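You operate a simulated robot arm through the tools that you are given. There is no shell and no other tool. Be economical: measure what you need, move in short steps, check, and stop when the job is done.

The job below is to be done with a simulated two-armed robot. You get a single attempt, and the scene is never put back.

Task
Take the cap off the blue detergent bottle on the counter and lay it down there.

The check looks at the end state, three seconds after you hand in, the way a careful person would. Anything else that was tipped, shoved, dropped, spilled or broken makes it a failure. Lids that push on must go on centred and level and be pressed home; caps that screw on are set level and turned clockwise until they are tight.

Robot
Two 7-joint arms with two-finger parallel grippers on one trunk, on a base that drives. Base frame: it is fixed to the floor where the robot stands at the start and does not move with it; the origin is under the middle of the robot, x ahead of it, y to its left, z up; the surface under the hand at the start is at about z = 90. Lengths are in cm, angles in rad, forces in N, time in s.
The left shoulder is at the start at [5, 15.8, 111.2], the right one opposite. With the tool pointing down near the work surface each hand reaches from about 22 to 66 cm from the robot's upright axis, wherever it stands, measured 20 degrees to its own side. Payload 3.91 kg a hand.
The TCP of each hand is the grasp point between the finger pads, 3 cm short of the fingertips. In the tool frame z runs along the fingers and y along their closing line. The gripper opens to 11 cm. The fingers are 2 cm wide and 1 cm thick; the gripper's body (4.8 by 11.2 cm) begins 5.5 cm behind the TCP.
Orientation is that of the tool frame in the base frame, as a unit quaternion [w, x, y, z]. With the fingers straight down and closing along the base's y, the tool's x points along the base's -x, its y along +y and its z along -z.

Tools
- The arms move only by the tool play_rows. It takes "left_targets", "right_targets" or both (then of equal length, played together; a hand with none holds still); each is a list of rows, each a list of 3 entries, a list of its own where there are three numbers: the shift along the tool's x, y, z in cm, then the turn, a rotation vector about the tool's x, y, z in rad, then the opening, from 0 (shut) to 1 (fully open). In form: [[[dx, dy, dz], [ax, ay, az], jaw], ...]. A call has 1 to 20 rows; each row shifts and turns the commanded pose from where the row before left it, along the tool's axes as they then stand. Each row takes 0.2 s and may step no farther than 5 cm and 0.15 rad from the row before; otherwise, or with a gripper value out of range, the whole call is refused. A pose out of reach is approached as far as the arm can. The call stops where the force on the tool passes 40 N (or 10 N more than at its start, if that is more) or the arm is blocked; 0.2 s more then pass. Each finger travels about 15.3 cm/s and halts on what it meets, pressing with about 22 N; the grip force reading is that of the motor and also rises with nothing between the fingers. The clock runs only during rows and for 0.2 s after the last one: add rows that do not move to give the fingers time. The reply holds the time, the measured pose of the TCP, the force on the tool along the base axes, the opening and the grip force, in the units named above and with some noise, with the torque about the TCP (base axes, N m) and any sound that the robot's microphone picked up, and new pictures: "pictures" is both (left out), scene, wrist or none (wrist: the cameras of the hands that moved).
- Cameras (640 x 400 px; columns grow to the right, rows downward): "scene" is now at [11.87, -1.72, 130.65]; the picture's right is [-0.34, -0.94, 0.00], its down [0.10, -0.04, -0.99] and it looks along [0.94, -0.34, 0.11] (base axes); focal length 214 px, centre (320, 200). "left" rides on the left gripper at [7.2, -1.7, -10.3] in its tool frame; the picture's right is [0.23, 0.97, 0.00], its down [-0.76, 0.18, -0.62] and it looks along [-0.61, 0.14, 0.78] (tool axes); focal length 222 px, centre (320, 200). "right" rides on the right gripper at [7.2, 1.7, -10.3] in its tool frame; the picture's right is [-0.23, 0.97, 0.00], its down [-0.76, -0.18, -0.62] and it looks along [-0.61, -0.14, 0.78] (tool axes); focal length 222 px, centre (320, 200). There is no depth. A picture from a camera that has moved, and an enlarged one, comes with that camera's place and axes in the base frame and with its lens. The place of the scene camera against the robot may be out by one fixed shift of up to 1.8 cm in any direction.
- move_column(by): slides the trunk up (or, below 0, down) by that many cm; the arms and the scene camera ride with it, the base frame stays. It gives what a move gives, with no picture.
- steer(legs): drives the robot by 1 to 6 legs, each [ahead, turn to the left] in cm and rad, along the robot's own axes; the way and the turn of a leg run together, so that a leg with both is an arc; at most 150 cm and 3.142 rad a leg. The arms and the cameras ride along, it lands a little off, and it stops where it bumps. It gives what a move gives, and a new picture of the scene camera.
- turn_head(pan, tilt): turns the head with the scene camera to pan (to the left, within 1.396 rad either way) and tilt (down, from -0.506 to 1.204), counted from straight ahead of the robot. It gives what a move gives, and a new picture of the scene camera.
- zoom(camera, box): a new picture of the part [left, top, right, bottom] of that camera's present view, enlarged. The clock stands still meanwhile.
- sign_off(): hands the job in; it is judged then, once.

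Go step by step. Nothing tells you exact positions but the pictures and the camera data: compare them with the known pose of the tool, close in by small moves and look again before you grip or let go. The budget is 120 turns and 260 pictures, counting those below and the enlarged ones. Unless the task says otherwise, let go and move clear before handing in, and close with one line.

The tools are called after "Emit:" as name(argument=value, ...) on one line, values as JSON. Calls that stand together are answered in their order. play_rows: Moves the arms, as the interface text tells. Its arguments: {"type":"object","properties":{"left_targets":{"type":"array","items":{"type":"array"}},"right_targets":{"type":"array","items":{"type":"array"}},"pictures":{"type":"string","enum":["both","scene","wrist","none"]}},"required":[]} The other tools are called the same way: move_column (by) slides the trunk up or down; steer (legs) drives the base; turn_head (pan, tilt) turns the head that bears the scene camera; zoom (camera, box) takes an enlarged picture of a part of a camera's view; sign_off () hands the job in.

At the start:

```text
t: 0.0
left_tool_pos: [27.78, 3.71, 134.14]
left_tool_rot: [0.0, -0.001, 1.0, 0.0]
left_ft_force: [0.3, 0.2, 0.0]
left_torque: [-0.03, 0.0, 0.0]
left_opening: 10.99
left_grasp_force: 0.0
right_tool_pos: [32.62, -23.76, 131.11]
right_tool_rot: [0.002, 0.0, 1.0, 0.001]
right_ft_force: [0.1, -0.1, 0.1]
right_torque: [-0.01, -0.02, 0.01]
right_opening: 10.99
right_grasp_force: 0.0
trunk travel left (down, up): [-35.4, 12.9]
robot x, y, heading: [0.35, -0.08, 0.003]
head pan, tilt: [-0.346, -0.108]
```

scene: 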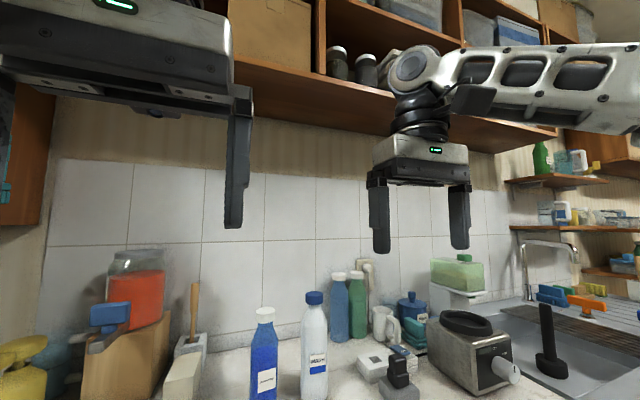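
right: 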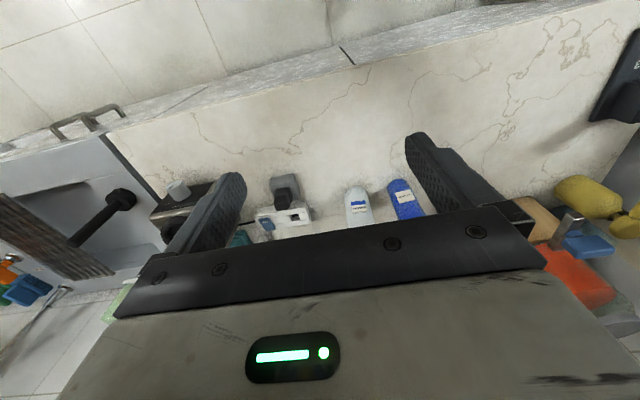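
left: 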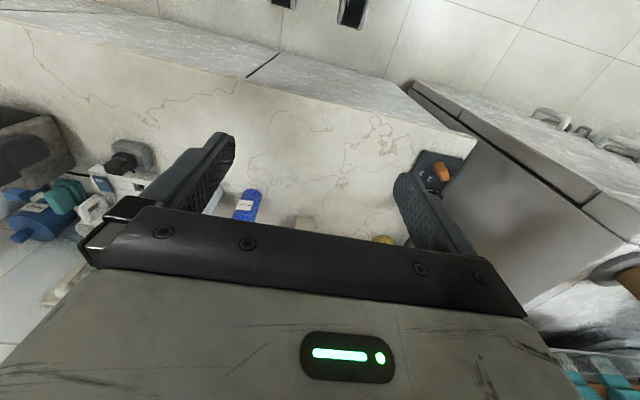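

I see a blue bottle with a white cap and a clear bottle with a blue cap beside it, plus others at the back. I'll tilt the head down and read the labels.

Emit:
turn_head(pan=-0.1, tilt=0.45)

Emit:
zoom(camera="scene", box=[160, 100, 480, 300])

```text
t: 1.0
left_tool_pos: [28.04, 3.97, 134.0]
left_tool_rot: [-0.002, -0.005, 1.0, -0.002]
left_ft_force: [41.8, 19.2, -8.9]
left_torque: [-2.0, 3.87, -1.28]
left_opening: 11.0
left_grasp_force: 0.1
right_tool_pos: [32.76, -23.71, 130.97]
right_tool_rot: [0.002, 0.001, 1.0, 0.002]
right_ft_force: [0.0, -0.2, -0.2]
right_torque: [-0.02, 0.01, 0.05]
right_opening: 10.98
right_grasp_force: 0.0
trunk travel left (down, up): [-35.4, 12.9]
robot x, y, heading: [0.11, -0.09, 0.004]
head pan, tilt: [-0.099, 0.45]
camera scene: at [12.96, 0.04, 127.19], right [-0.13, -0.99, 0.0], down [-0.27, 0.03, -0.96], along [0.96, -0.12, -0.27], focal length 214 px, centre (320, 200)
```

scene: 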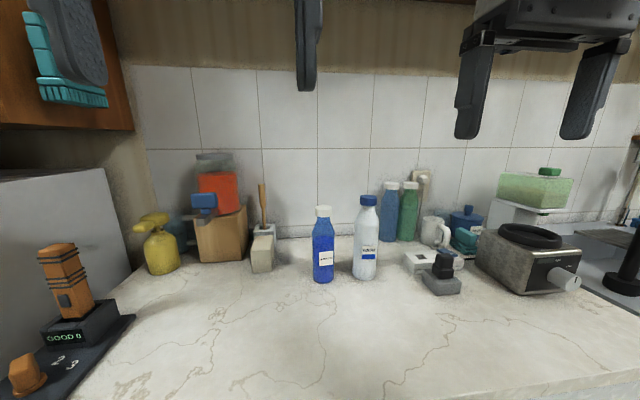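

```text
2.00 times, centred on (320, 200) of scene
camera zoom: at [12.96, 0.04, 127.19], right [-0.13, -0.99, 0.0], down [-0.27, 0.03, -0.96], along [0.96, -0.12, -0.27], focal length 429 px, centre (320, 200)
```

zoom: 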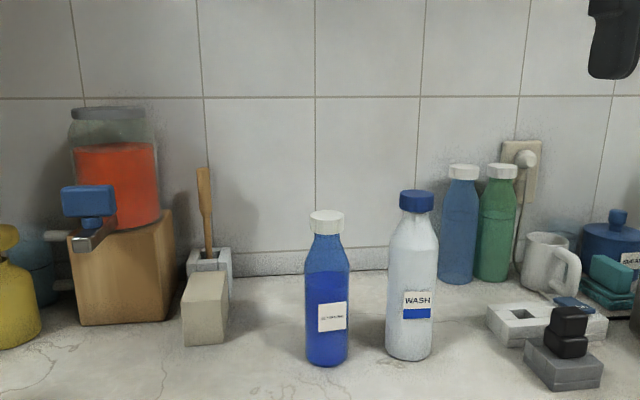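

The left hand shows 42 N: the head has probably pressed against it. I'll move that hand forward and left, away from the head, then read labels.

Emit:
play_rows(left_targets=[[[-2, 2, 0], [0, 0, 0], 1], [[-2, 2, 0], [0, 0, 0], 1], [[-2, 2, 0], [0, 0, 0], 1], [[0, 3, 0], [0, 0, 0], 1], [[0, 3, 0], [0, 0, 0], 1]], pictures="scene")

Emit:
zoom(camera="scene", box=[300, 190, 380, 240])

Emit:
zoom(camera="scene", box=[360, 140, 520, 240])

```text
t: 2.2
left_tool_pos: [33.73, 15.69, 134.07]
left_tool_rot: [0.001, -0.001, 1.0, -0.001]
left_ft_force: [0.3, 0.7, 0.3]
left_torque: [-0.02, 0.02, -0.03]
left_opening: 11.0
left_grasp_force: 0.1
right_tool_pos: [32.64, -23.64, 131.06]
right_tool_rot: [0.003, 0.001, 1.0, 0.001]
right_ft_force: [-0.3, -0.2, 0.5]
right_torque: [0.03, 0.03, -0.02]
right_opening: 10.98
right_grasp_force: 0.1
trunk travel left (down, up): [-35.4, 12.9]
robot x, y, heading: [-0.12, 0.09, -0.004]
head pan, tilt: [-0.099, 0.45]
camera scene: at [12.85, 0.35, 125.53], right [-0.1, -1.0, 0.0], down [-0.43, 0.04, -0.9], along [0.9, -0.09, -0.44], focal length 214 px, centre (320, 200)
```

scene: 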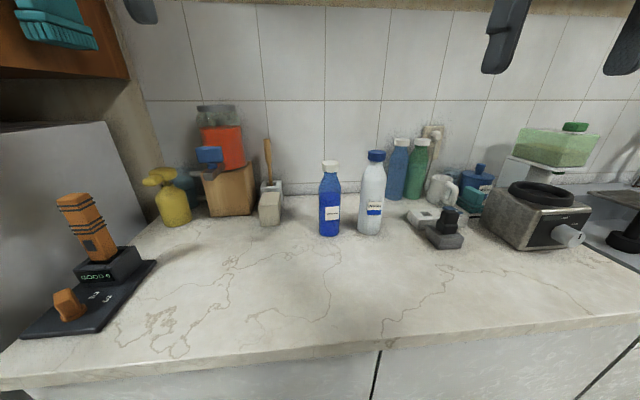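

```text
8.00 times, centred on (340, 215) of scene
camera zoom: at [12.85, 0.35, 125.53], right [-0.1, -1.0, 0.0], down [-0.43, 0.04, -0.9], along [0.9, -0.09, -0.44], focal length 1716 px, centre (160, 80)
```

zoom: 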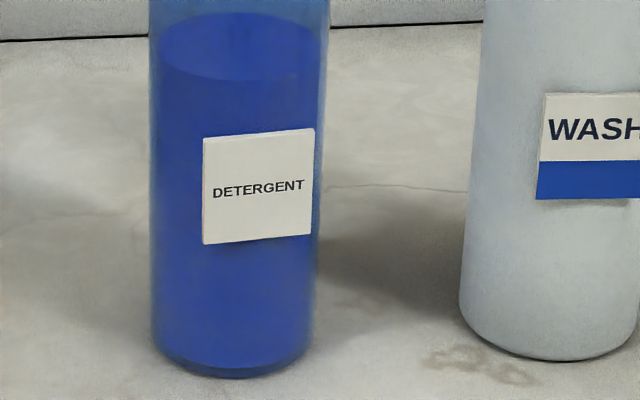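

```text
4.00 times, centred on (440, 190) of scene
camera zoom: at [12.85, 0.35, 125.53], right [-0.1, -1.0, 0.0], down [-0.43, 0.04, -0.9], along [0.9, -0.09, -0.44], focal length 858 px, centre (-160, 240)
```

zoom: 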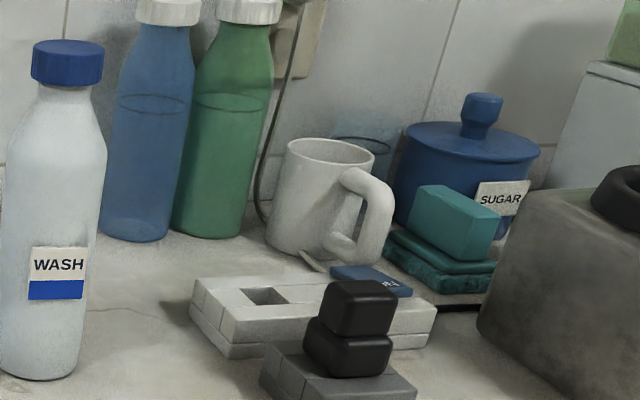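

The target is the front bottle labelled DETERGENT, blue with a white cap, at roughly (64.8, -7.6) with the cap top near z 110. It is at the edge of reach, so I'll look down to see how much room there is to drive forward.

Emit:
turn_head(pan=0.0, tilt=1.15)

```text
t: 3.2
left_tool_pos: [33.79, 15.71, 134.09]
left_tool_rot: [0.0, -0.001, 1.0, 0.0]
left_ft_force: [0.6, 0.1, 0.1]
left_torque: [-0.01, 0.01, -0.01]
left_opening: 10.97
left_grasp_force: 0.0
right_tool_pos: [32.69, -23.73, 131.12]
right_tool_rot: [0.003, 0.001, 1.0, 0.0]
right_ft_force: [-0.4, -0.2, -0.2]
right_torque: [0.01, 0.03, 0.03]
right_opening: 11.0
right_grasp_force: 0.1
trunk travel left (down, up): [-35.4, 12.9]
robot x, y, heading: [-0.23, -0.08, 0.005]
head pan, tilt: [0.0, 1.15]
camera scene: at [9.67, 1.23, 120.0], right [0.0, -1.0, 0.0], down [-0.91, 0.0, -0.41], along [0.41, 0.0, -0.91], focal length 214 px, centre (320, 200)
```

scene: 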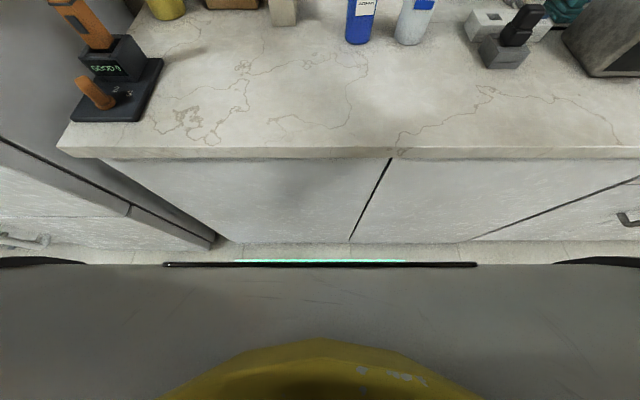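

The base front seems to be about x=23 and the cabinet front about x=35, so a 7 cm drive is safe. Two head angles agree on the bottle centre at about (64.8, -7.5).

Emit:
steer(legs=[[7, 0]])

Emit:
turn_head(pan=-0.1, tilt=0.45)

Emit:
zoom(camera="scene", box=[270, 130, 430, 230])

```text
t: 4.2
left_tool_pos: [40.67, 15.85, 134.02]
left_tool_rot: [0.0, -0.001, 1.0, 0.0]
left_ft_force: [-0.6, 0.8, -1.0]
left_torque: [-0.03, 0.02, -0.02]
left_opening: 11.01
left_grasp_force: 0.1
right_tool_pos: [39.65, -23.57, 131.06]
right_tool_rot: [0.002, 0.002, 1.0, 0.001]
right_ft_force: [-0.5, 0.5, 0.6]
right_torque: [0.01, 0.0, -0.01]
right_opening: 11.0
right_grasp_force: 0.1
trunk travel left (down, up): [-35.4, 12.9]
robot x, y, heading: [7.16, 0.38, -0.002]
head pan, tilt: [0.0, 1.15]
camera scene: at [16.7, 1.24, 119.99], right [0.0, -1.0, 0.0], down [-0.91, 0.0, -0.41], along [0.41, 0.0, -0.91], focal length 214 px, centre (320, 200)
```

scene: 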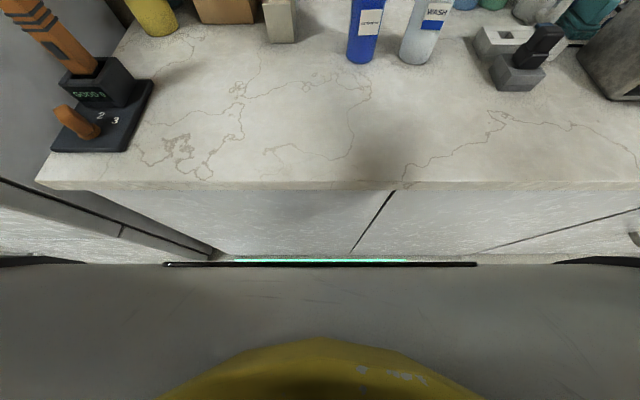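

```text
t: 5.3
left_tool_pos: [40.6, 15.75, 134.17]
left_tool_rot: [0.0, -0.001, 1.0, 0.0]
left_ft_force: [0.3, 0.5, -1.0]
left_torque: [0.03, 0.0, 0.01]
left_opening: 11.0
left_grasp_force: 0.0
right_tool_pos: [39.58, -23.67, 131.01]
right_tool_rot: [0.003, 0.001, 1.0, 0.002]
right_ft_force: [0.4, -0.2, -0.3]
right_torque: [0.01, 0.0, 0.01]
right_opening: 11.0
right_grasp_force: 0.1
trunk travel left (down, up): [-35.4, 12.9]
robot x, y, heading: [7.27, -0.11, -0.001]
head pan, tilt: [-0.099, 0.45]
camera scene: at [19.81, 0.33, 125.52], right [-0.1, -1.0, 0.0], down [-0.43, 0.04, -0.9], along [0.9, -0.09, -0.44], focal length 214 px, centre (320, 200)
```

scene: 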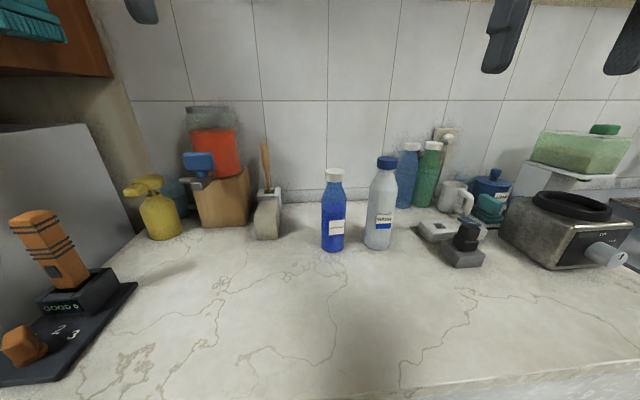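

```text
4.00 times, centred on (350, 180) of scene
camera zoom: at [19.81, 0.33, 125.52], right [-0.1, -1.0, 0.0], down [-0.43, 0.04, -0.9], along [0.9, -0.09, -0.44], focal length 858 px, centre (200, 280)
```

zoom: 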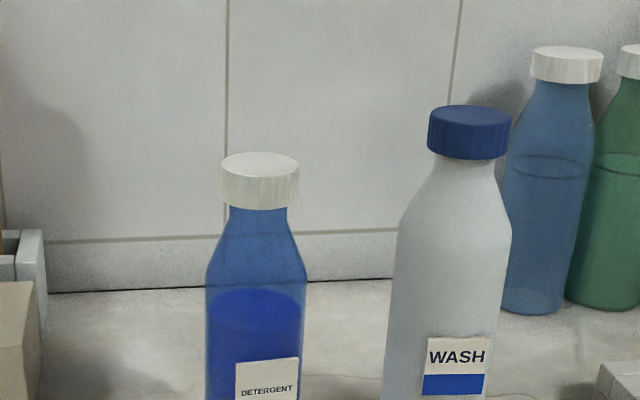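

The robot stopped where intended, with the cap top at about z 110. I'll hold the bottle body with the left hand, fingers sloping forward and down, and unscrew from above with the right hand. First I'll orient the left hand in free space.

Emit:
play_rows(left_targets=[[[-4, 0, 0], [0, 0, 0], 1], [[-4, 0, 0], [0, 0, 0], 1], [[0, 0, 0], [0, 0, 0.135], 1], [[0, 0, 0], [0, 0, 0.135], 1], [[0, 0, 0], [0, 0, 0.135], 1], [[0, 0, 0], [0, -0.1314, 0], 1], [[0, 0, 0], [0, -0.1314, 0], 1], [[0, 0, 0], [0, -0.1314, 0], 1], [[0, 0, 0], [0, -0.1314, 0], 1], [[0, 0, 0], [0, -0.1314, 0], 1], [[0, 0, 0], [0, -0.1314, 0], 1], [[0, 0, 0], [0, -0.1314, 0], 1]])

```text
t: 7.9
left_tool_pos: [47.75, 15.58, 132.25]
left_tool_rot: [0.437, 0.178, 0.877, -0.09]
left_ft_force: [0.6, -0.1, 0.0]
left_torque: [0.01, 0.01, 0.0]
left_opening: 11.0
left_grasp_force: 0.0
left hand out of reach, approached as far as the arm can: row 2, 5
right_tool_pos: [39.69, -23.7, 131.14]
right_tool_rot: [0.002, 0.0, 1.0, 0.001]
right_ft_force: [0.4, -0.5, 0.2]
right_torque: [0.0, -0.04, -0.01]
right_opening: 11.0
right_grasp_force: 0.0
trunk travel left (down, up): [-35.4, 12.9]
robot x, y, heading: [7.05, -0.06, -0.004]
head pan, tilt: [-0.099, 0.45]
camera scene: at [19.81, 0.35, 125.53], right [-0.1, -1.0, 0.0], down [-0.43, 0.04, -0.9], along [0.9, -0.09, -0.44], focal length 214 px, centre (320, 200)
camera left: at [35.51, 18.91, 132.49], right [0.26, 0.95, -0.18], down [0.04, 0.18, 0.98], along [0.97, -0.26, 0.01], focal length 222 px, centre (320, 200)
```

scene: 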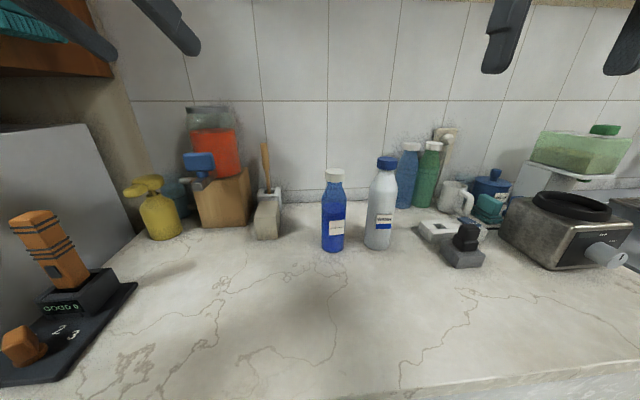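
left: 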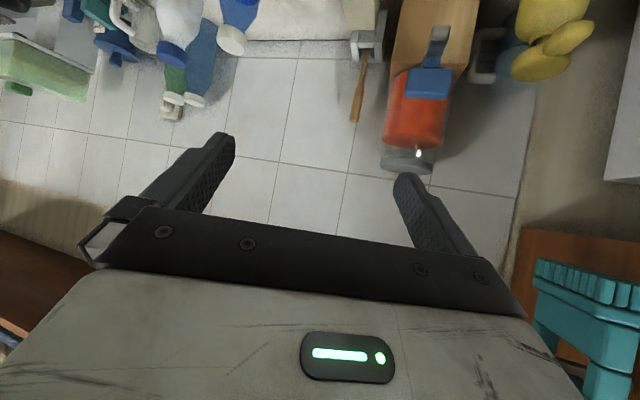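

The left hand is oriented as wanted (fingers pointing about [0.73, -0.31, -0.60]). Next I lower it to a stand-off short of the bottle.

Emit:
play_rows(left_targets=[[[2.05, -1.48, 2.97], [0, 0, 0], 1], [[2.05, -1.48, 2.97], [0, 0, 0], 1], [[2.05, -1.48, 2.97], [0, 0, 0], 1], [[2.05, -1.48, 2.97], [0, 0, 0], 1], [[2.05, -1.48, 2.97], [0, 0, 0], 1], [[2.05, -1.48, 2.97], [0, 0, 0], 1], [[2.05, -1.48, 2.97], [0, 0, 0], 1], [[2.05, -1.48, 2.97], [0, 0, 0], 1], [[0, 0, 0], [0, 0, 0], 1]])

```text
t: 9.9
left_tool_pos: [51.31, 1.06, 104.76]
left_tool_rot: [0.435, 0.179, 0.878, -0.091]
left_ft_force: [-0.1, 0.2, -0.1]
left_torque: [-0.02, -0.01, 0.01]
left_opening: 11.0
left_grasp_force: 0.0
right_tool_pos: [39.66, -23.64, 131.1]
right_tool_rot: [0.003, 0.0, 1.0, 0.002]
right_ft_force: [0.0, -0.3, 0.3]
right_torque: [-0.01, 0.0, 0.02]
right_opening: 11.02
right_grasp_force: 0.1
trunk travel left (down, up): [-35.4, 12.9]
robot x, y, heading: [6.96, -0.37, -0.005]
head pan, tilt: [-0.099, 0.45]
camera scene: at [19.81, 0.33, 125.53], right [-0.1, -1.0, 0.0], down [-0.43, 0.04, -0.9], along [0.9, -0.09, -0.44], focal length 214 px, centre (320, 200)
camera left: at [39.17, 4.44, 105.09], right [0.26, 0.95, -0.18], down [0.04, 0.18, 0.98], along [0.97, -0.26, 0.01], focal length 222 px, centre (320, 200)
```

scene: 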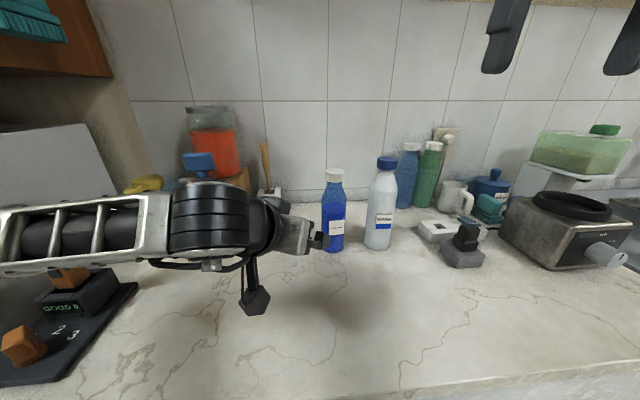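
left: 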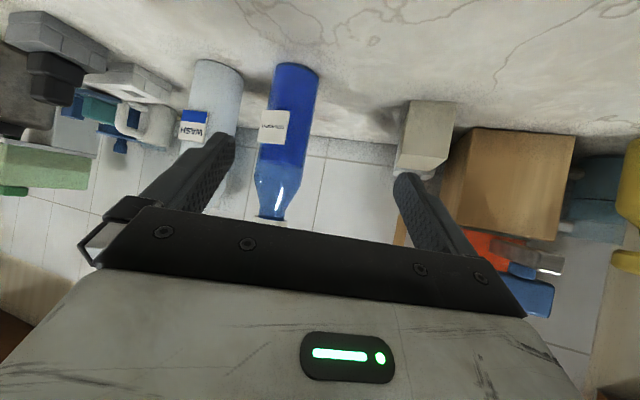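

The wrist view puts the bottle axis near (65.5, -8.8). I shift sideways to line up with it, drop to grip height and advance part way.

Emit:
play_rows(left_targets=[[[1.8, -1.2, 1.4], [0, 0, 0], 1], [[1.8, -1.2, 1.4], [0, 0, 0], 1], [[1.8, -1.1, 1.4], [0, 0, 0], 1], [[-1.8, 0, 2.4], [0, 0, 0], 1], [[-1.8, 0, 2.4], [0, 0, 0], 1], [[0, 0, 0], [0, 0, 0], 1]])

```text
t: 11.3
left_tool_pos: [55.65, -4.67, 97.86]
left_tool_rot: [0.435, 0.179, 0.878, -0.09]
left_ft_force: [-0.3, -0.3, -0.1]
left_torque: [0.01, -0.02, 0.01]
left_opening: 11.01
left_grasp_force: 0.0
right_tool_pos: [39.62, -23.69, 130.88]
right_tool_rot: [0.003, 0.0, 1.0, 0.002]
right_ft_force: [0.2, 0.4, 0.2]
right_torque: [0.03, -0.03, -0.02]
right_opening: 10.99
right_grasp_force: 0.0
trunk travel left (down, up): [-35.4, 12.9]
robot x, y, heading: [7.06, 0.07, -0.002]
head pan, tilt: [-0.099, 0.45]
camera scene: at [19.81, 0.33, 125.53], right [-0.1, -1.0, 0.0], down [-0.43, 0.04, -0.9], along [0.9, -0.09, -0.44], focal length 214 px, centre (320, 200)
camera left: at [43.33, -1.26, 98.27], right [0.26, 0.95, -0.18], down [0.04, 0.18, 0.98], along [0.97, -0.26, 0.01], focal length 222 px, centre (320, 200)
```

scene: 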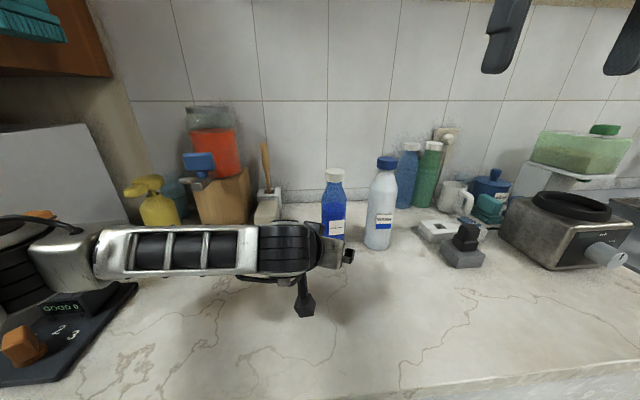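
left: 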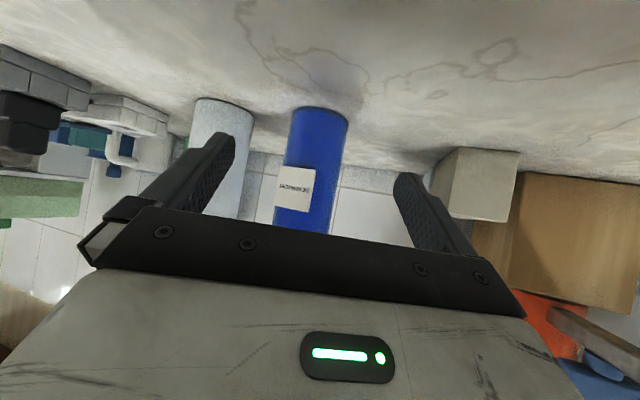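

The bottle now triangulates to about (65.2, -8.7), centred between the fingers and about 10 cm ahead. I narrow the jaws to clear the WASH bottle and advance.

Emit:
play_rows(left_targets=[[[0, 0, 0], [0, 0, 0], 0.75], [[-1.5, 0, 2.0], [0, 0, 0], 0.75], [[-1.5, 0, 2.0], [0, 0, 0], 0.75], [[0, 0, 0], [0, 0, 0], 0.75]])

```text
t: 12.3
left_tool_pos: [60.21, -6.44, 97.9]
left_tool_rot: [0.436, 0.179, 0.878, -0.089]
left_ft_force: [-0.1, -0.1, 0.4]
left_torque: [-0.02, 0.0, 0.0]
left_opening: 8.24
left_grasp_force: 0.0
right_tool_pos: [39.72, -23.72, 131.14]
right_tool_rot: [0.002, 0.0, 1.0, 0.001]
right_ft_force: [0.3, -0.5, 0.7]
right_torque: [0.01, 0.02, -0.01]
right_opening: 10.96
right_grasp_force: 0.0
trunk travel left (down, up): [-35.4, 12.9]
robot x, y, heading: [7.25, 0.0, 0.0]
head pan, tilt: [-0.099, 0.45]
camera scene: at [19.81, 0.33, 125.53], right [-0.1, -1.0, 0.0], down [-0.43, 0.04, -0.9], along [0.9, -0.09, -0.44], focal length 214 px, centre (320, 200)
camera left: at [48.0, -3.16, 98.2], right [0.26, 0.95, -0.18], down [0.04, 0.18, 0.98], along [0.97, -0.26, 0.01], focal length 222 px, centre (320, 200)
```

scene: 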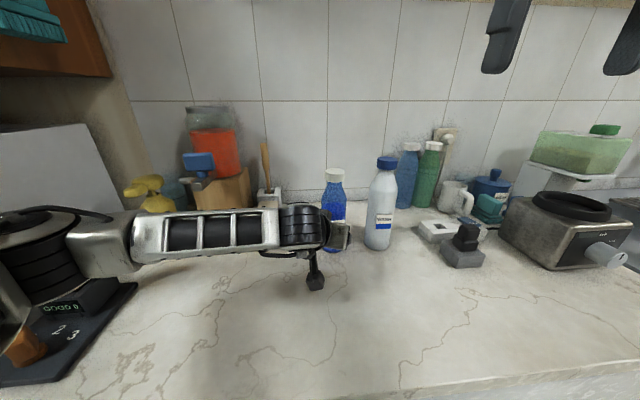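
left: 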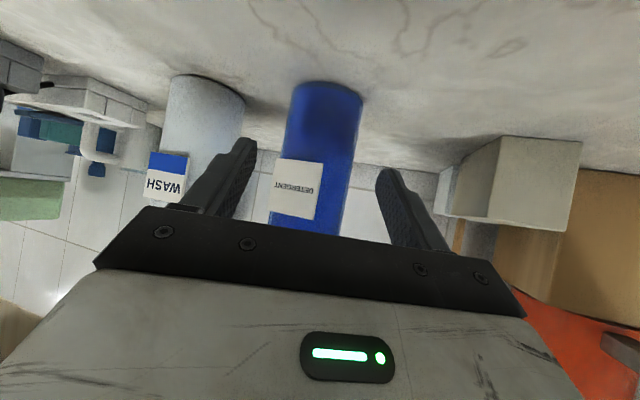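

Still centred; advance the last 5 cm with the jaws open to 8 cm.

Emit:
play_rows(left_targets=[[[-1.56, 0, 2.08], [0, 0, 0], 0.75], [[-1.56, 0, 2.08], [0, 0, 0], 0.75], [[0, 0, 0], [0, 0, 0], 0.75]])

```text
t: 13.1
left_tool_pos: [65.03, -8.47, 97.74]
left_tool_rot: [0.436, 0.178, 0.878, -0.088]
left_ft_force: [-0.1, -0.3, 0.5]
left_torque: [0.0, -0.02, 0.02]
left_opening: 8.26
left_grasp_force: 0.1
right_tool_pos: [39.51, -23.8, 131.04]
right_tool_rot: [0.003, 0.0, 1.0, 0.001]
right_ft_force: [0.7, -0.4, 0.1]
right_torque: [0.0, 0.0, -0.01]
right_opening: 11.0
right_grasp_force: 0.1
trunk travel left (down, up): [-35.4, 12.9]
robot x, y, heading: [7.45, 0.08, 0.005]
head pan, tilt: [-0.099, 0.45]
camera scene: at [19.81, 0.33, 125.53], right [-0.1, -1.0, 0.0], down [-0.43, 0.04, -0.9], along [0.9, -0.09, -0.44], focal length 214 px, centre (320, 200)
camera left: at [52.78, -5.16, 98.12], right [0.26, 0.95, -0.18], down [0.04, 0.18, 0.98], along [0.97, -0.26, 0.01], focal length 222 px, centre (320, 200)
```

scene: 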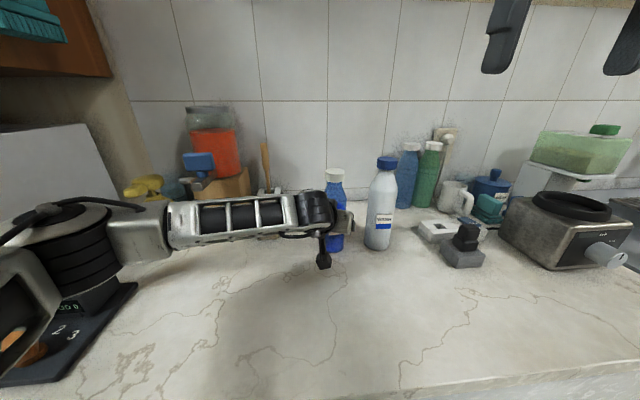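
left: 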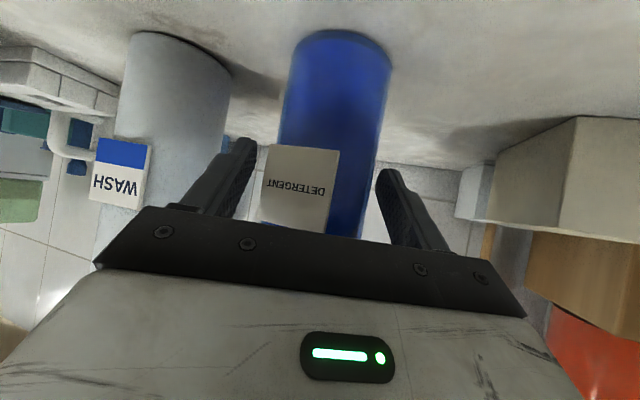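

Fingers straddle the bottle. The left elbow is near the orange item on the left, so I'll check that before going on.

Emit:
turn_head(pan=0.7, tilt=0.6)

```text
t: 14.2
left_tool_pos: [65.02, -8.54, 97.84]
left_tool_rot: [0.435, 0.178, 0.878, -0.089]
left_ft_force: [-0.5, 0.1, 0.5]
left_torque: [0.01, 0.0, -0.02]
left_opening: 8.27
left_grasp_force: 0.1
right_tool_pos: [39.66, -23.72, 130.97]
right_tool_rot: [0.003, 0.001, 1.0, 0.001]
right_ft_force: [-0.6, 0.3, 0.3]
right_torque: [0.0, 0.01, 0.01]
right_opening: 11.01
right_grasp_force: 0.0
trunk travel left (down, up): [-35.4, 12.9]
robot x, y, heading: [7.18, -0.07, 0.002]
head pan, tilt: [0.7, 0.6]
camera scene: at [17.43, 6.92, 124.17], right [0.64, -0.77, 0.0], down [-0.43, -0.36, -0.83], along [0.63, 0.53, -0.56], focal length 214 px, centre (320, 200)
```

scene: 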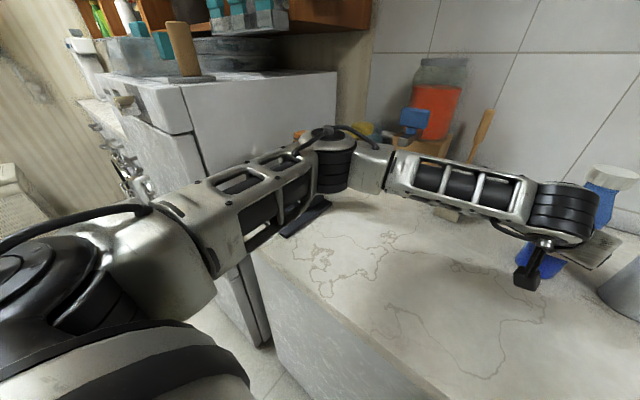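

Emit:
zoom(camera="scene", box=[240, 100, 400, 250])

```text
2.67 times, centred on (320, 175) of scene
camera zoom: at [17.43, 6.92, 124.17], right [0.64, -0.77, 0.0], down [-0.43, -0.36, -0.83], along [0.63, 0.53, -0.56], focal length 572 px, centre (320, 267)
```

zoom: 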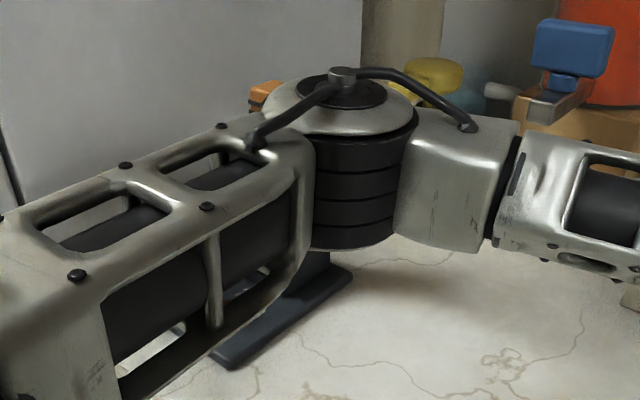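

The orange grinder is where it was, with the elbow well in front of it. I close the left hand on the bottle body.

Emit:
play_rows(left_targets=[[[0, 0, 0], [0, 0, 0], 0.65], [[0, 0, 0], [0, 0, 0], 0.58], [[0, 0, 0], [0, 0, 0], 0.53], [[0, 0, 0], [0, 0, 0], 0.48], [[0, 0, 0], [0, 0, 0], 0.43], [[0, 0, 0], [0, 0, 0], 0.3], [[0, 0, 0], [0, 0, 0], 0.3]], pictures="wrist")

Emit:
turn_head(pan=-0.2, tilt=0.3)

```text
t: 15.8
left_tool_pos: [65.0, -8.46, 97.78]
left_tool_rot: [0.435, 0.177, 0.878, -0.088]
left_ft_force: [1.0, 2.5, -0.2]
left_torque: [0.19, -0.07, 0.04]
left_opening: 5.97
left_grasp_force: 21.9
right_tool_pos: [39.63, -23.77, 131.0]
right_tool_rot: [0.003, 0.001, 1.0, 0.0]
right_ft_force: [-0.2, -0.4, 0.1]
right_torque: [-0.02, 0.03, 0.03]
right_opening: 10.99
right_grasp_force: 0.0
trunk travel left (down, up): [-35.4, 12.9]
robot x, y, heading: [6.99, -0.12, -0.002]
head pan, tilt: [0.7, 0.6]
camera left: at [52.78, -5.12, 98.11], right [0.25, 0.95, -0.18], down [0.04, 0.18, 0.98], along [0.97, -0.26, 0.01], focal length 222 px, centre (320, 200)
```

left: 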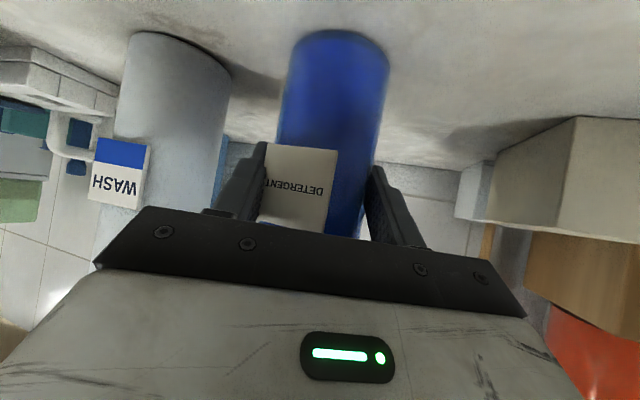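

```text
t: 17.1
left_tool_pos: [65.13, -8.49, 97.85]
left_tool_rot: [0.436, 0.178, 0.878, -0.089]
left_ft_force: [0.7, 0.6, 0.9]
left_torque: [0.21, -0.1, -0.01]
left_opening: 5.94
left_grasp_force: 22.2
right_tool_pos: [39.6, -23.65, 131.09]
right_tool_rot: [0.003, 0.001, 1.0, 0.001]
right_ft_force: [-0.1, -0.1, -0.3]
right_torque: [0.0, -0.02, -0.01]
right_opening: 11.02
right_grasp_force: 0.0
trunk travel left (down, up): [-35.4, 12.9]
robot x, y, heading: [6.98, 0.03, 0.001]
head pan, tilt: [-0.201, 0.3]
camera scene: at [19.82, -0.6, 126.92], right [-0.2, -0.98, 0.0], down [-0.29, 0.06, -0.96], along [0.94, -0.19, -0.3], focal length 214 px, centre (320, 200)
```

scene: 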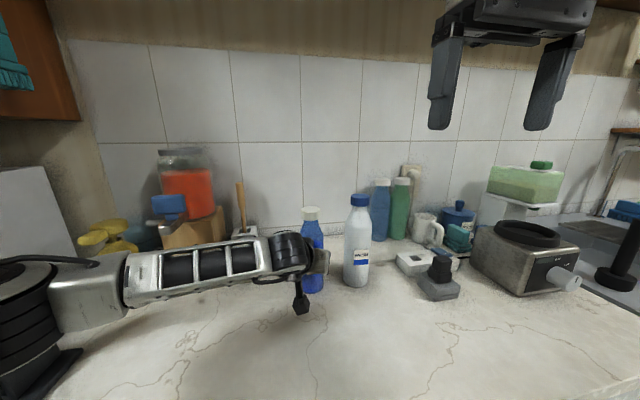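

The bottle is held (diameter 5.95 cm, 22 N) with its axis at about (65.2, -8.6). The right hand now comes down and forward to just short of the cap, above it.

Emit:
play_rows(right_targets=[[[0, 0, 4], [0, 0, 0], 0.7], [[0, 0, 4], [0, 0, 0], 0.7], [[0, 0, 3], [0, 0, 0], 0.7], [[-4, 2.5, 0], [0, 0, 0], 0.7], [[-4, 2.5, 0], [0, 0, 0], 0.7], [[-4, 2.5, 0], [0, 0, 0], 0.7], [[-4, 2.5, 0], [0, 0, 0], 0.7], [[-3, 2.5, 0], [0, 0, 0], 0.7], [[-3, 2.5, 0], [0, 0, 0], 0.7], [[0, 0, 0], [0, 0, 0], 0.7]])

```text
t: 19.2
left_tool_pos: [64.98, -8.52, 97.81]
left_tool_rot: [0.435, 0.178, 0.878, -0.09]
left_ft_force: [0.1, 1.1, 0.0]
left_torque: [0.09, -0.04, 0.03]
left_opening: 5.97
left_grasp_force: 21.4
right_tool_pos: [53.11, -18.1, 116.5]
right_tool_rot: [0.002, 0.001, 1.0, 0.002]
right_ft_force: [0.0, 0.0, 0.2]
right_torque: [-0.02, -0.01, -0.02]
right_opening: 7.71
right_grasp_force: 0.1
right hand out of reach, approached as far as the arm can: row 6, 7, 8, 9
trunk travel left (down, up): [-35.4, 12.9]
robot x, y, heading: [7.15, 0.06, 0.004]
head pan, tilt: [-0.201, 0.3]
camera scene: at [19.81, -0.62, 126.92], right [-0.2, -0.98, 0.0], down [-0.29, 0.06, -0.96], along [0.94, -0.19, -0.3], focal length 214 px, centre (320, 200)
camera right: at [46.07, -16.23, 126.73], right [0.23, 0.97, 0.0], down [0.76, -0.18, 0.63], along [0.61, -0.14, -0.78], focal length 222 px, centre (320, 200)
```

scene: 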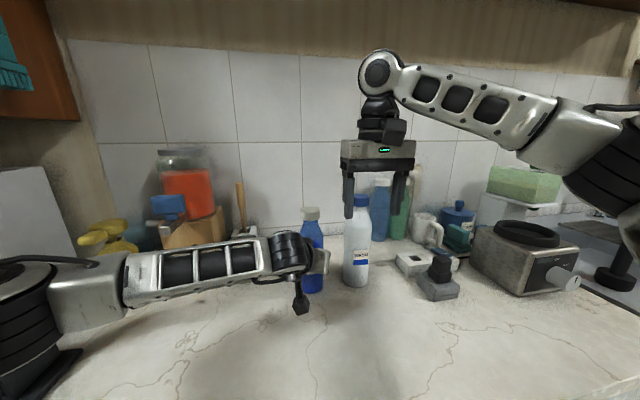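
right: 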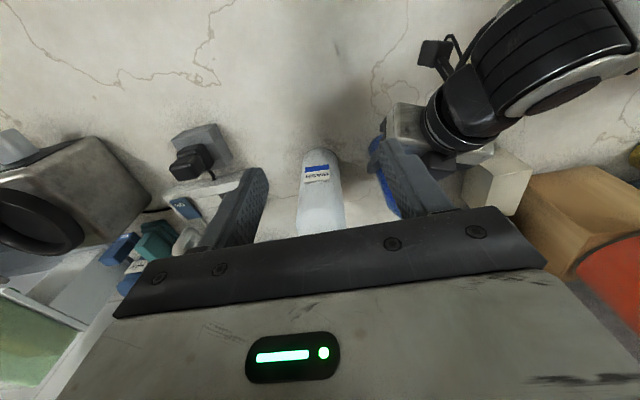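

Above the bottle the right hand is out of reach because the shoulder sits too low. I'll release the bottle with the left hand and back off, so I can raise the trunk and drive slightly closer.

Emit:
play_rows(left_targets=[[[0, 0, 0], [0, 0, 0], 0.6], [[0, 0, 0], [0, 0, 0], 0.75], [[0, 0, 0], [0, 0, 0], 0.75], [[1.5, 0, -2.0], [0, 0, 0], 0.75], [[1.5, 0, -2.0], [0, 0, 0], 0.75], [[1.5, 0, -2.0], [0, 0, 0], 0.75], [[1.5, 0, -2.0], [0, 0, 0], 0.75], [[0, 0, 0], [0, 0, 0], 0.75]], right_targets=[[[0, 0, 0], [0, 0, 0], 0.7], [[4, -2, 0], [0, 0, 0], 0.7], [[4, -2, 0], [0, 0, 0], 0.7], [[4, -2, 0], [0, 0, 0], 0.7], [[4, -2, 0], [0, 0, 0], 0.7], [[0, 0, 0], [0, 0, 0], 0.7], [[0, 0, 0], [0, 0, 0], 0.7], [[0, 0, 0], [0, 0, 0], 0.7]])

Emit:
move_column(by=12.5)

Emit:
turn_head(pan=0.0, tilt=1.15)

```text
t: 21.1
left_tool_pos: [55.85, -4.57, 97.75]
left_tool_rot: [0.436, 0.179, 0.878, -0.089]
left_ft_force: [-0.8, -0.4, -0.3]
left_torque: [-0.02, 0.02, -0.02]
left_opening: 8.25
left_grasp_force: 0.0
right_tool_pos: [37.12, -26.04, 116.59]
right_tool_rot: [0.002, 0.002, 1.0, 0.002]
right_ft_force: [-0.1, -0.3, -0.4]
right_torque: [-0.02, -0.02, 0.01]
right_opening: 7.72
right_grasp_force: 0.0
trunk travel left (down, up): [-35.4, 12.9]
robot x, y, heading: [7.15, -0.08, 0.001]
head pan, tilt: [-0.201, 0.3]
camera scene: at [19.82, -0.63, 126.92], right [-0.2, -0.98, 0.0], down [-0.29, 0.06, -0.96], along [0.94, -0.19, -0.3], focal length 214 px, centre (320, 200)
camera right: at [30.0, -24.23, 126.66], right [0.23, 0.97, 0.0], down [0.76, -0.18, 0.63], along [0.61, -0.14, -0.78], focal length 222 px, centre (320, 200)
camera left: at [43.53, -1.26, 98.2], right [0.25, 0.95, -0.18], down [0.04, 0.18, 0.98], along [0.97, -0.26, 0.01], focal length 222 px, centre (320, 200)
```

scene: 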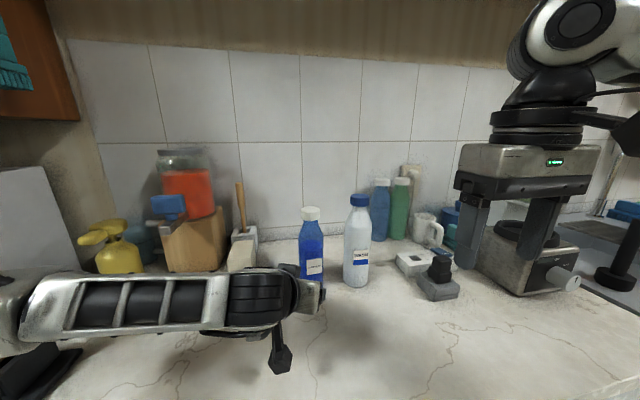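
right: 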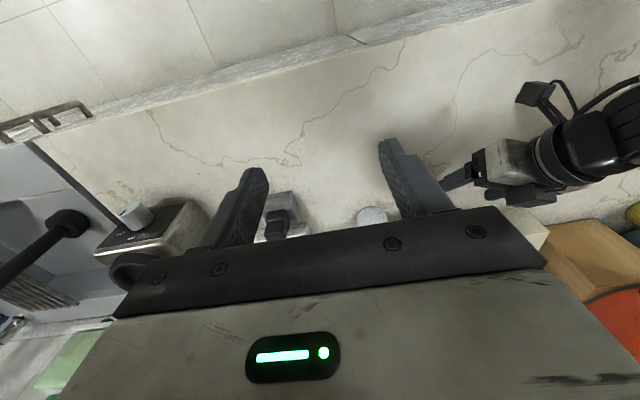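
left: 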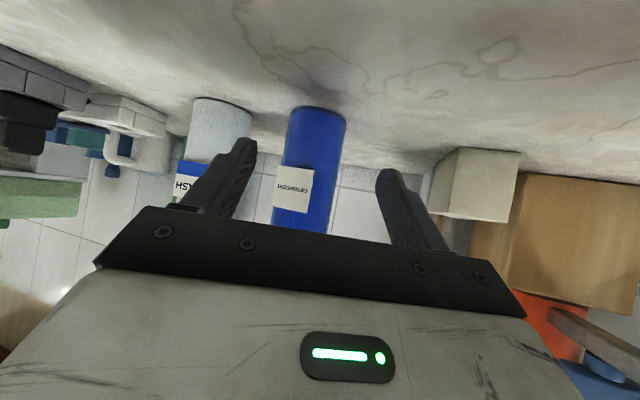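

```text
t: 22.6
left_tool_pos: [55.79, -4.56, 110.36]
left_tool_rot: [0.435, 0.179, 0.877, -0.091]
left_ft_force: [-0.6, 1.0, -0.6]
left_torque: [0.01, -0.01, -0.03]
left_opening: 8.27
left_grasp_force: 0.1
right_tool_pos: [37.11, -26.02, 128.84]
right_tool_rot: [0.002, 0.001, 1.0, 0.002]
right_ft_force: [0.7, 1.2, 0.1]
right_torque: [0.02, -0.01, -0.02]
right_opening: 7.68
right_grasp_force: 0.1
trunk travel left (down, up): [-47.9, 0.4]
robot x, y, heading: [7.07, -0.04, -0.001]
head pan, tilt: [-0.201, 0.3]
```

```text
t: 23.8
left_tool_pos: [55.73, -4.65, 110.27]
left_tool_rot: [0.435, 0.179, 0.878, -0.09]
left_ft_force: [-0.3, 0.2, 0.5]
left_torque: [0.01, -0.01, 0.0]
left_opening: 8.24
left_grasp_force: 0.1
right_tool_pos: [37.13, -26.04, 129.03]
right_tool_rot: [0.003, 0.001, 1.0, 0.001]
right_ft_force: [-1.0, -0.1, 0.4]
right_torque: [0.02, 0.0, -0.01]
right_opening: 7.7
right_grasp_force: 0.1
trunk travel left (down, up): [-47.9, 0.4]
robot x, y, heading: [6.9, -0.25, 0.002]
head pan, tilt: [0.0, 1.15]
camera scene: at [16.63, 1.23, 132.5], right [0.0, -1.0, 0.0], down [-0.91, 0.0, -0.41], along [0.41, 0.0, -0.91], focal length 214 px, centre (320, 200)
```

scene: 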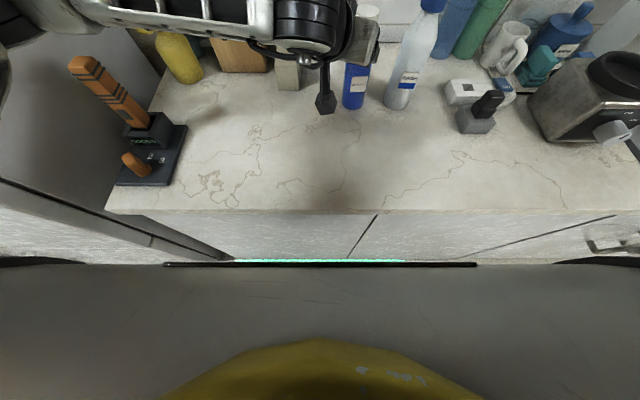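

With the trunk raised I test whether the right hand can now get over the cap. The left hand lowers back to grip height meanwhile, still standing off.

Emit:
play_rows(left_targets=[[[2, 0, 1.5], [0, 0, 0], 0.75], [[2, 0, 1.5], [0, 0, 0], 0.75], [[2, 0, 1.5], [0, 0, 0], 0.75], [[2, 0, 1.5], [0, 0, 0], 0.75], [[2, 0, 1.5], [0, 0, 0], 0.75], [[0, 0, 0], [0, 0, 0], 0.75], [[0, 0, 0], [0, 0, 0], 0.75], [[0, 0, 0], [0, 0, 0], 0.75]], right_targets=[[[0, 0, 3], [0, 0, 0], 0.7], [[0, 0, 3], [0, 0, 0], 0.7], [[-3.5, 2.1, 2], [0, 0, 0], 0.7], [[-3.5, 2.1, 0], [0, 0, 0], 0.7], [[-3.5, 2.1, 0], [0, 0, 0], 0.7], [[-3.5, 2.1, 0], [0, 0, 0], 0.7], [[-3.5, 2.1, 0], [0, 0, 0], 0.7], [[-3.5, 2.1, 0], [0, 0, 0], 0.7]])

```text
t: 25.6
left_tool_pos: [55.59, -4.76, 97.93]
left_tool_rot: [0.435, 0.179, 0.878, -0.09]
left_ft_force: [0.4, 1.6, -0.3]
left_torque: [-0.04, -0.01, -0.02]
left_opening: 8.25
left_grasp_force: 0.0
right_tool_pos: [55.14, -16.25, 120.69]
right_tool_rot: [0.003, 0.002, 1.0, 0.001]
right_ft_force: [-0.3, 1.2, -0.4]
right_torque: [-0.02, -0.01, -0.03]
right_opening: 7.69
right_grasp_force: 0.1
right hand out of reach, approached as far as the arm can: row 8
trunk travel left (down, up): [-47.9, 0.4]
robot x, y, heading: [6.92, 0.05, -0.005]
head pan, tilt: [0.0, 1.15]
camera scene: at [16.52, 1.24, 132.51], right [0.0, -1.0, 0.0], down [-0.91, 0.0, -0.41], along [0.41, 0.0, -0.91], focal length 214 px, centre (320, 200)
camera right: at [48.05, -14.43, 130.86], right [0.23, 0.97, 0.0], down [0.76, -0.18, 0.63], along [0.61, -0.14, -0.78], focal length 222 px, centre (320, 200)
camera left: at [43.39, -1.3, 98.25], right [0.26, 0.95, -0.18], down [0.04, 0.18, 0.98], along [0.97, -0.26, 0.01], focal length 222 px, centre (320, 200)
```

scene: 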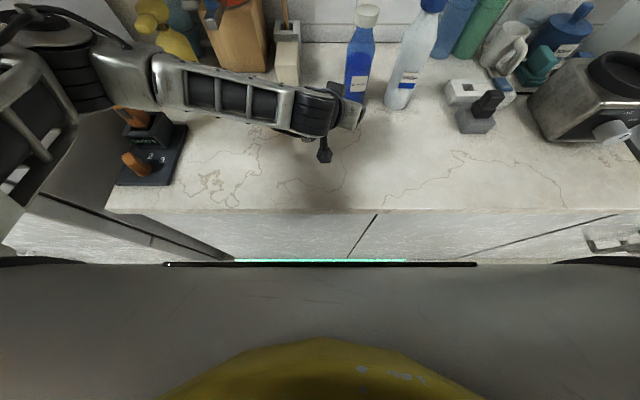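
right: 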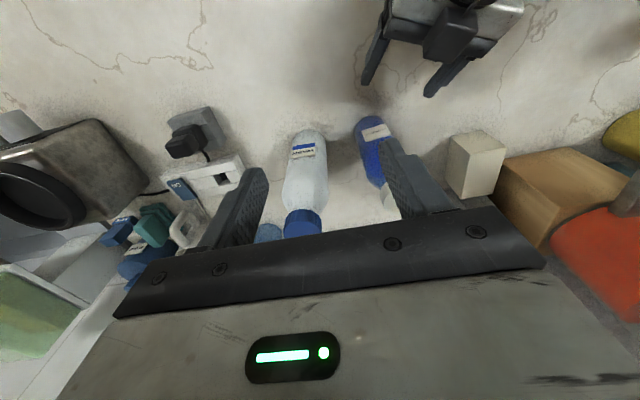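
left: 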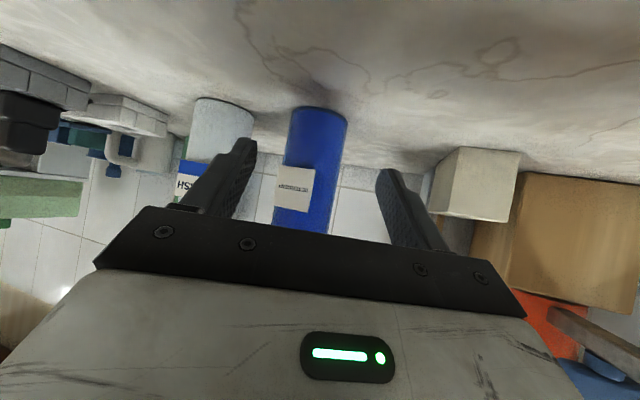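

Row 8 ran out of reach at x=55. I'll check whether it can get farther out once lower.

Emit:
play_rows(right_targets=[[[0, 2, 4], [0, 0, 0], 0.7], [[0, 1, 4], [0, 0, 0], 0.7], [[-2, 0, 0], [0, 0, 0], 0.7], [[-2, 0, 0], [0, 0, 0], 0.7], [[0, 0, 0], [0, 0, 0], 0.7]], pictures="wrist")

```text
t: 26.8
left_tool_pos: [55.77, -4.62, 97.94]
left_tool_rot: [0.435, 0.178, 0.878, -0.089]
left_ft_force: [0.7, 0.6, -0.8]
left_torque: [-0.02, -0.03, -0.03]
left_opening: 8.27
left_grasp_force: 0.0
right_tool_pos: [56.33, -16.39, 112.71]
right_tool_rot: [0.002, 0.001, 1.0, 0.002]
right_ft_force: [-0.5, 0.3, -0.6]
right_torque: [0.02, 0.01, -0.02]
right_opening: 7.71
right_grasp_force: 0.1
right hand out of reach, approached as far as the arm can: row 1, 2, 3, 4
trunk travel left (down, up): [-47.9, 0.4]
robot x, y, heading: [6.76, -0.06, 0.001]
head pan, tilt: [0.0, 1.15]
camera right: at [49.17, -14.64, 122.93], right [0.23, 0.97, 0.0], down [0.76, -0.18, 0.63], along [0.61, -0.14, -0.78], focal length 222 px, centre (320, 200)
```

right: 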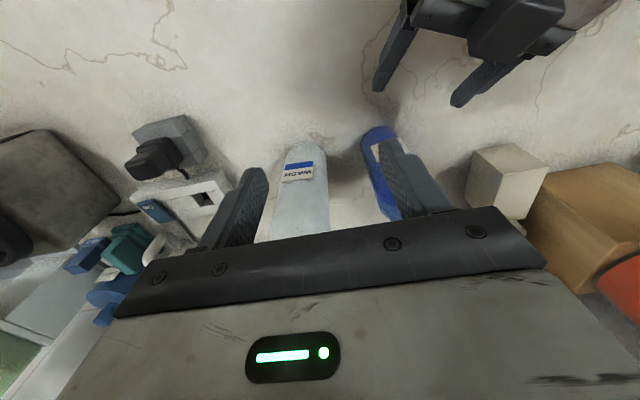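

Reach to the left is limited for the right arm, so the bottle should lie more on the robot's right side. I pull both hands back and up, then turn the base left by about 0.25 rad.

Emit:
play_rows(left_targets=[[[-2, 0, -1.5], [0, 0, 0], 0.75], [[-2, 0, -1.5], [0, 0, 0], 0.75], [[-2, 0, -1.5], [0, 0, 0], 0.75], [[-2, 0, -1.5], [0, 0, 0], 0.75], [[-2, 0, -1.5], [0, 0, 0], 0.75], [[0, 0, 0], [0, 0, 0], 0.75]], right_targets=[[[0, 0, -4], [0, 0, 0], 0.7], [[2, -1, -4], [0, 0, 0], 0.7], [[4, -2, -2], [0, 0, 0], 0.7], [[4, -2, 0], [0, 0, 0], 0.7], [[4, -2, 0], [0, 0, 0], 0.7], [[4, -2, 0], [0, 0, 0], 0.7]], pictures="none")

Emit:
steer(legs=[[0, 0.25]])

Emit:
turn_head(pan=-0.3, tilt=0.5)

```text
t: 28.2
left_tool_pos: [55.65, -4.59, 110.41]
left_tool_rot: [0.436, 0.179, 0.878, -0.089]
left_ft_force: [0.7, 0.2, 0.4]
left_torque: [0.0, 0.04, -0.02]
left_opening: 8.26
left_grasp_force: 0.2
right_tool_pos: [38.11, -25.53, 122.43]
right_tool_rot: [0.003, 0.002, 1.0, 0.002]
right_ft_force: [-0.3, -0.5, 0.5]
right_torque: [0.01, 0.02, 0.01]
right_opening: 7.7
right_grasp_force: 0.1
trunk travel left (down, up): [-47.9, 0.4]
robot x, y, heading: [6.98, 0.36, -0.003]
head pan, tilt: [0.0, 1.15]
```

```text
t: 29.4
left_tool_pos: [55.43, 7.56, 110.37]
left_tool_rot: [0.444, 0.07, 0.893, -0.036]
left_ft_force: [-0.3, 0.6, -0.5]
left_torque: [-0.02, 0.03, 0.01]
left_opening: 8.25
left_grasp_force: 0.0
right_tool_pos: [43.58, -17.05, 122.43]
right_tool_rot: [0.002, -0.123, 0.992, 0.002]
right_ft_force: [0.2, 0.6, 0.6]
right_torque: [-0.04, 0.02, -0.04]
right_opening: 7.72
right_grasp_force: 0.0
trunk travel left (down, up): [-47.9, 0.4]
robot x, y, heading: [6.99, -0.06, 0.245]
head pan, tilt: [0.0, 1.15]
camera scene: at [16.33, 3.71, 132.5], right [0.24, -0.97, 0.0], down [-0.89, -0.22, -0.41], along [0.4, 0.1, -0.91], focal length 214 px, centre (320, 200)
```

scene: 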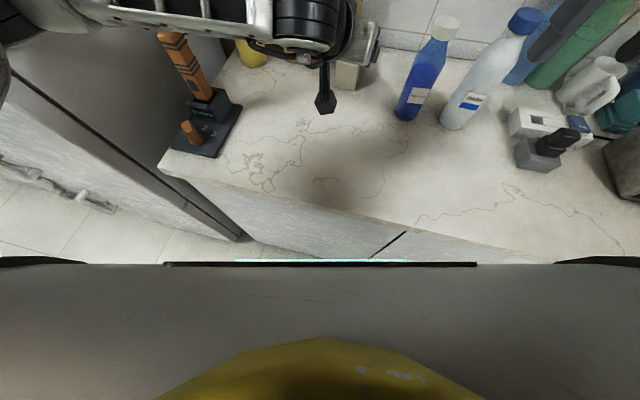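

```text
t: 30.4
left_tool_pos: [55.26, 7.41, 110.41]
left_tool_rot: [0.443, 0.07, 0.893, -0.036]
left_ft_force: [-0.1, 0.3, -0.3]
left_torque: [0.02, 0.0, -0.01]
left_opening: 8.27
left_grasp_force: 0.0
right_tool_pos: [43.59, -17.03, 122.5]
right_tool_rot: [0.003, -0.123, 0.992, 0.001]
right_ft_force: [-0.1, 0.7, -1.3]
right_torque: [-0.01, 0.03, 0.0]
right_opening: 7.71
right_grasp_force: 0.0
trunk travel left (down, up): [-47.9, 0.4]
robot x, y, heading: [7.24, 0.18, 0.249]
head pan, tilt: [-0.3, 0.499]
camera scene: at [19.63, 1.72, 137.57], right [-0.05, -1.0, 0.0], down [-0.48, 0.03, -0.88], along [0.88, -0.05, -0.48], focal length 214 px, centre (320, 200)
```

scene: 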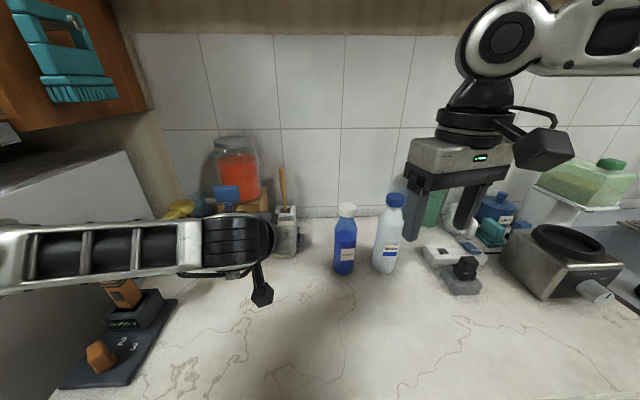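

The turn went fine. I move the right hand toward the cap again, staying above it.

Emit:
play_rows(right_targets=[[[0, 0, 3], [0, 0, 0], 0.7], [[-4, 0.7, 3], [0, 0, 0], 0.7], [[-4, 0.7, 0], [0, 0, 0], 0.7], [[-4, 0.7, 0], [0, 0, 0], 0.7], [[-4, 0.8, 0], [0, 0, 0], 0.7], [[-3, 0, 0], [0, 0, 0], 0.7], [[0, 0, 0], [0, 0, 0], 0.7]])

```text
refused: row 2 steps farther than a row can; nothing moved
```

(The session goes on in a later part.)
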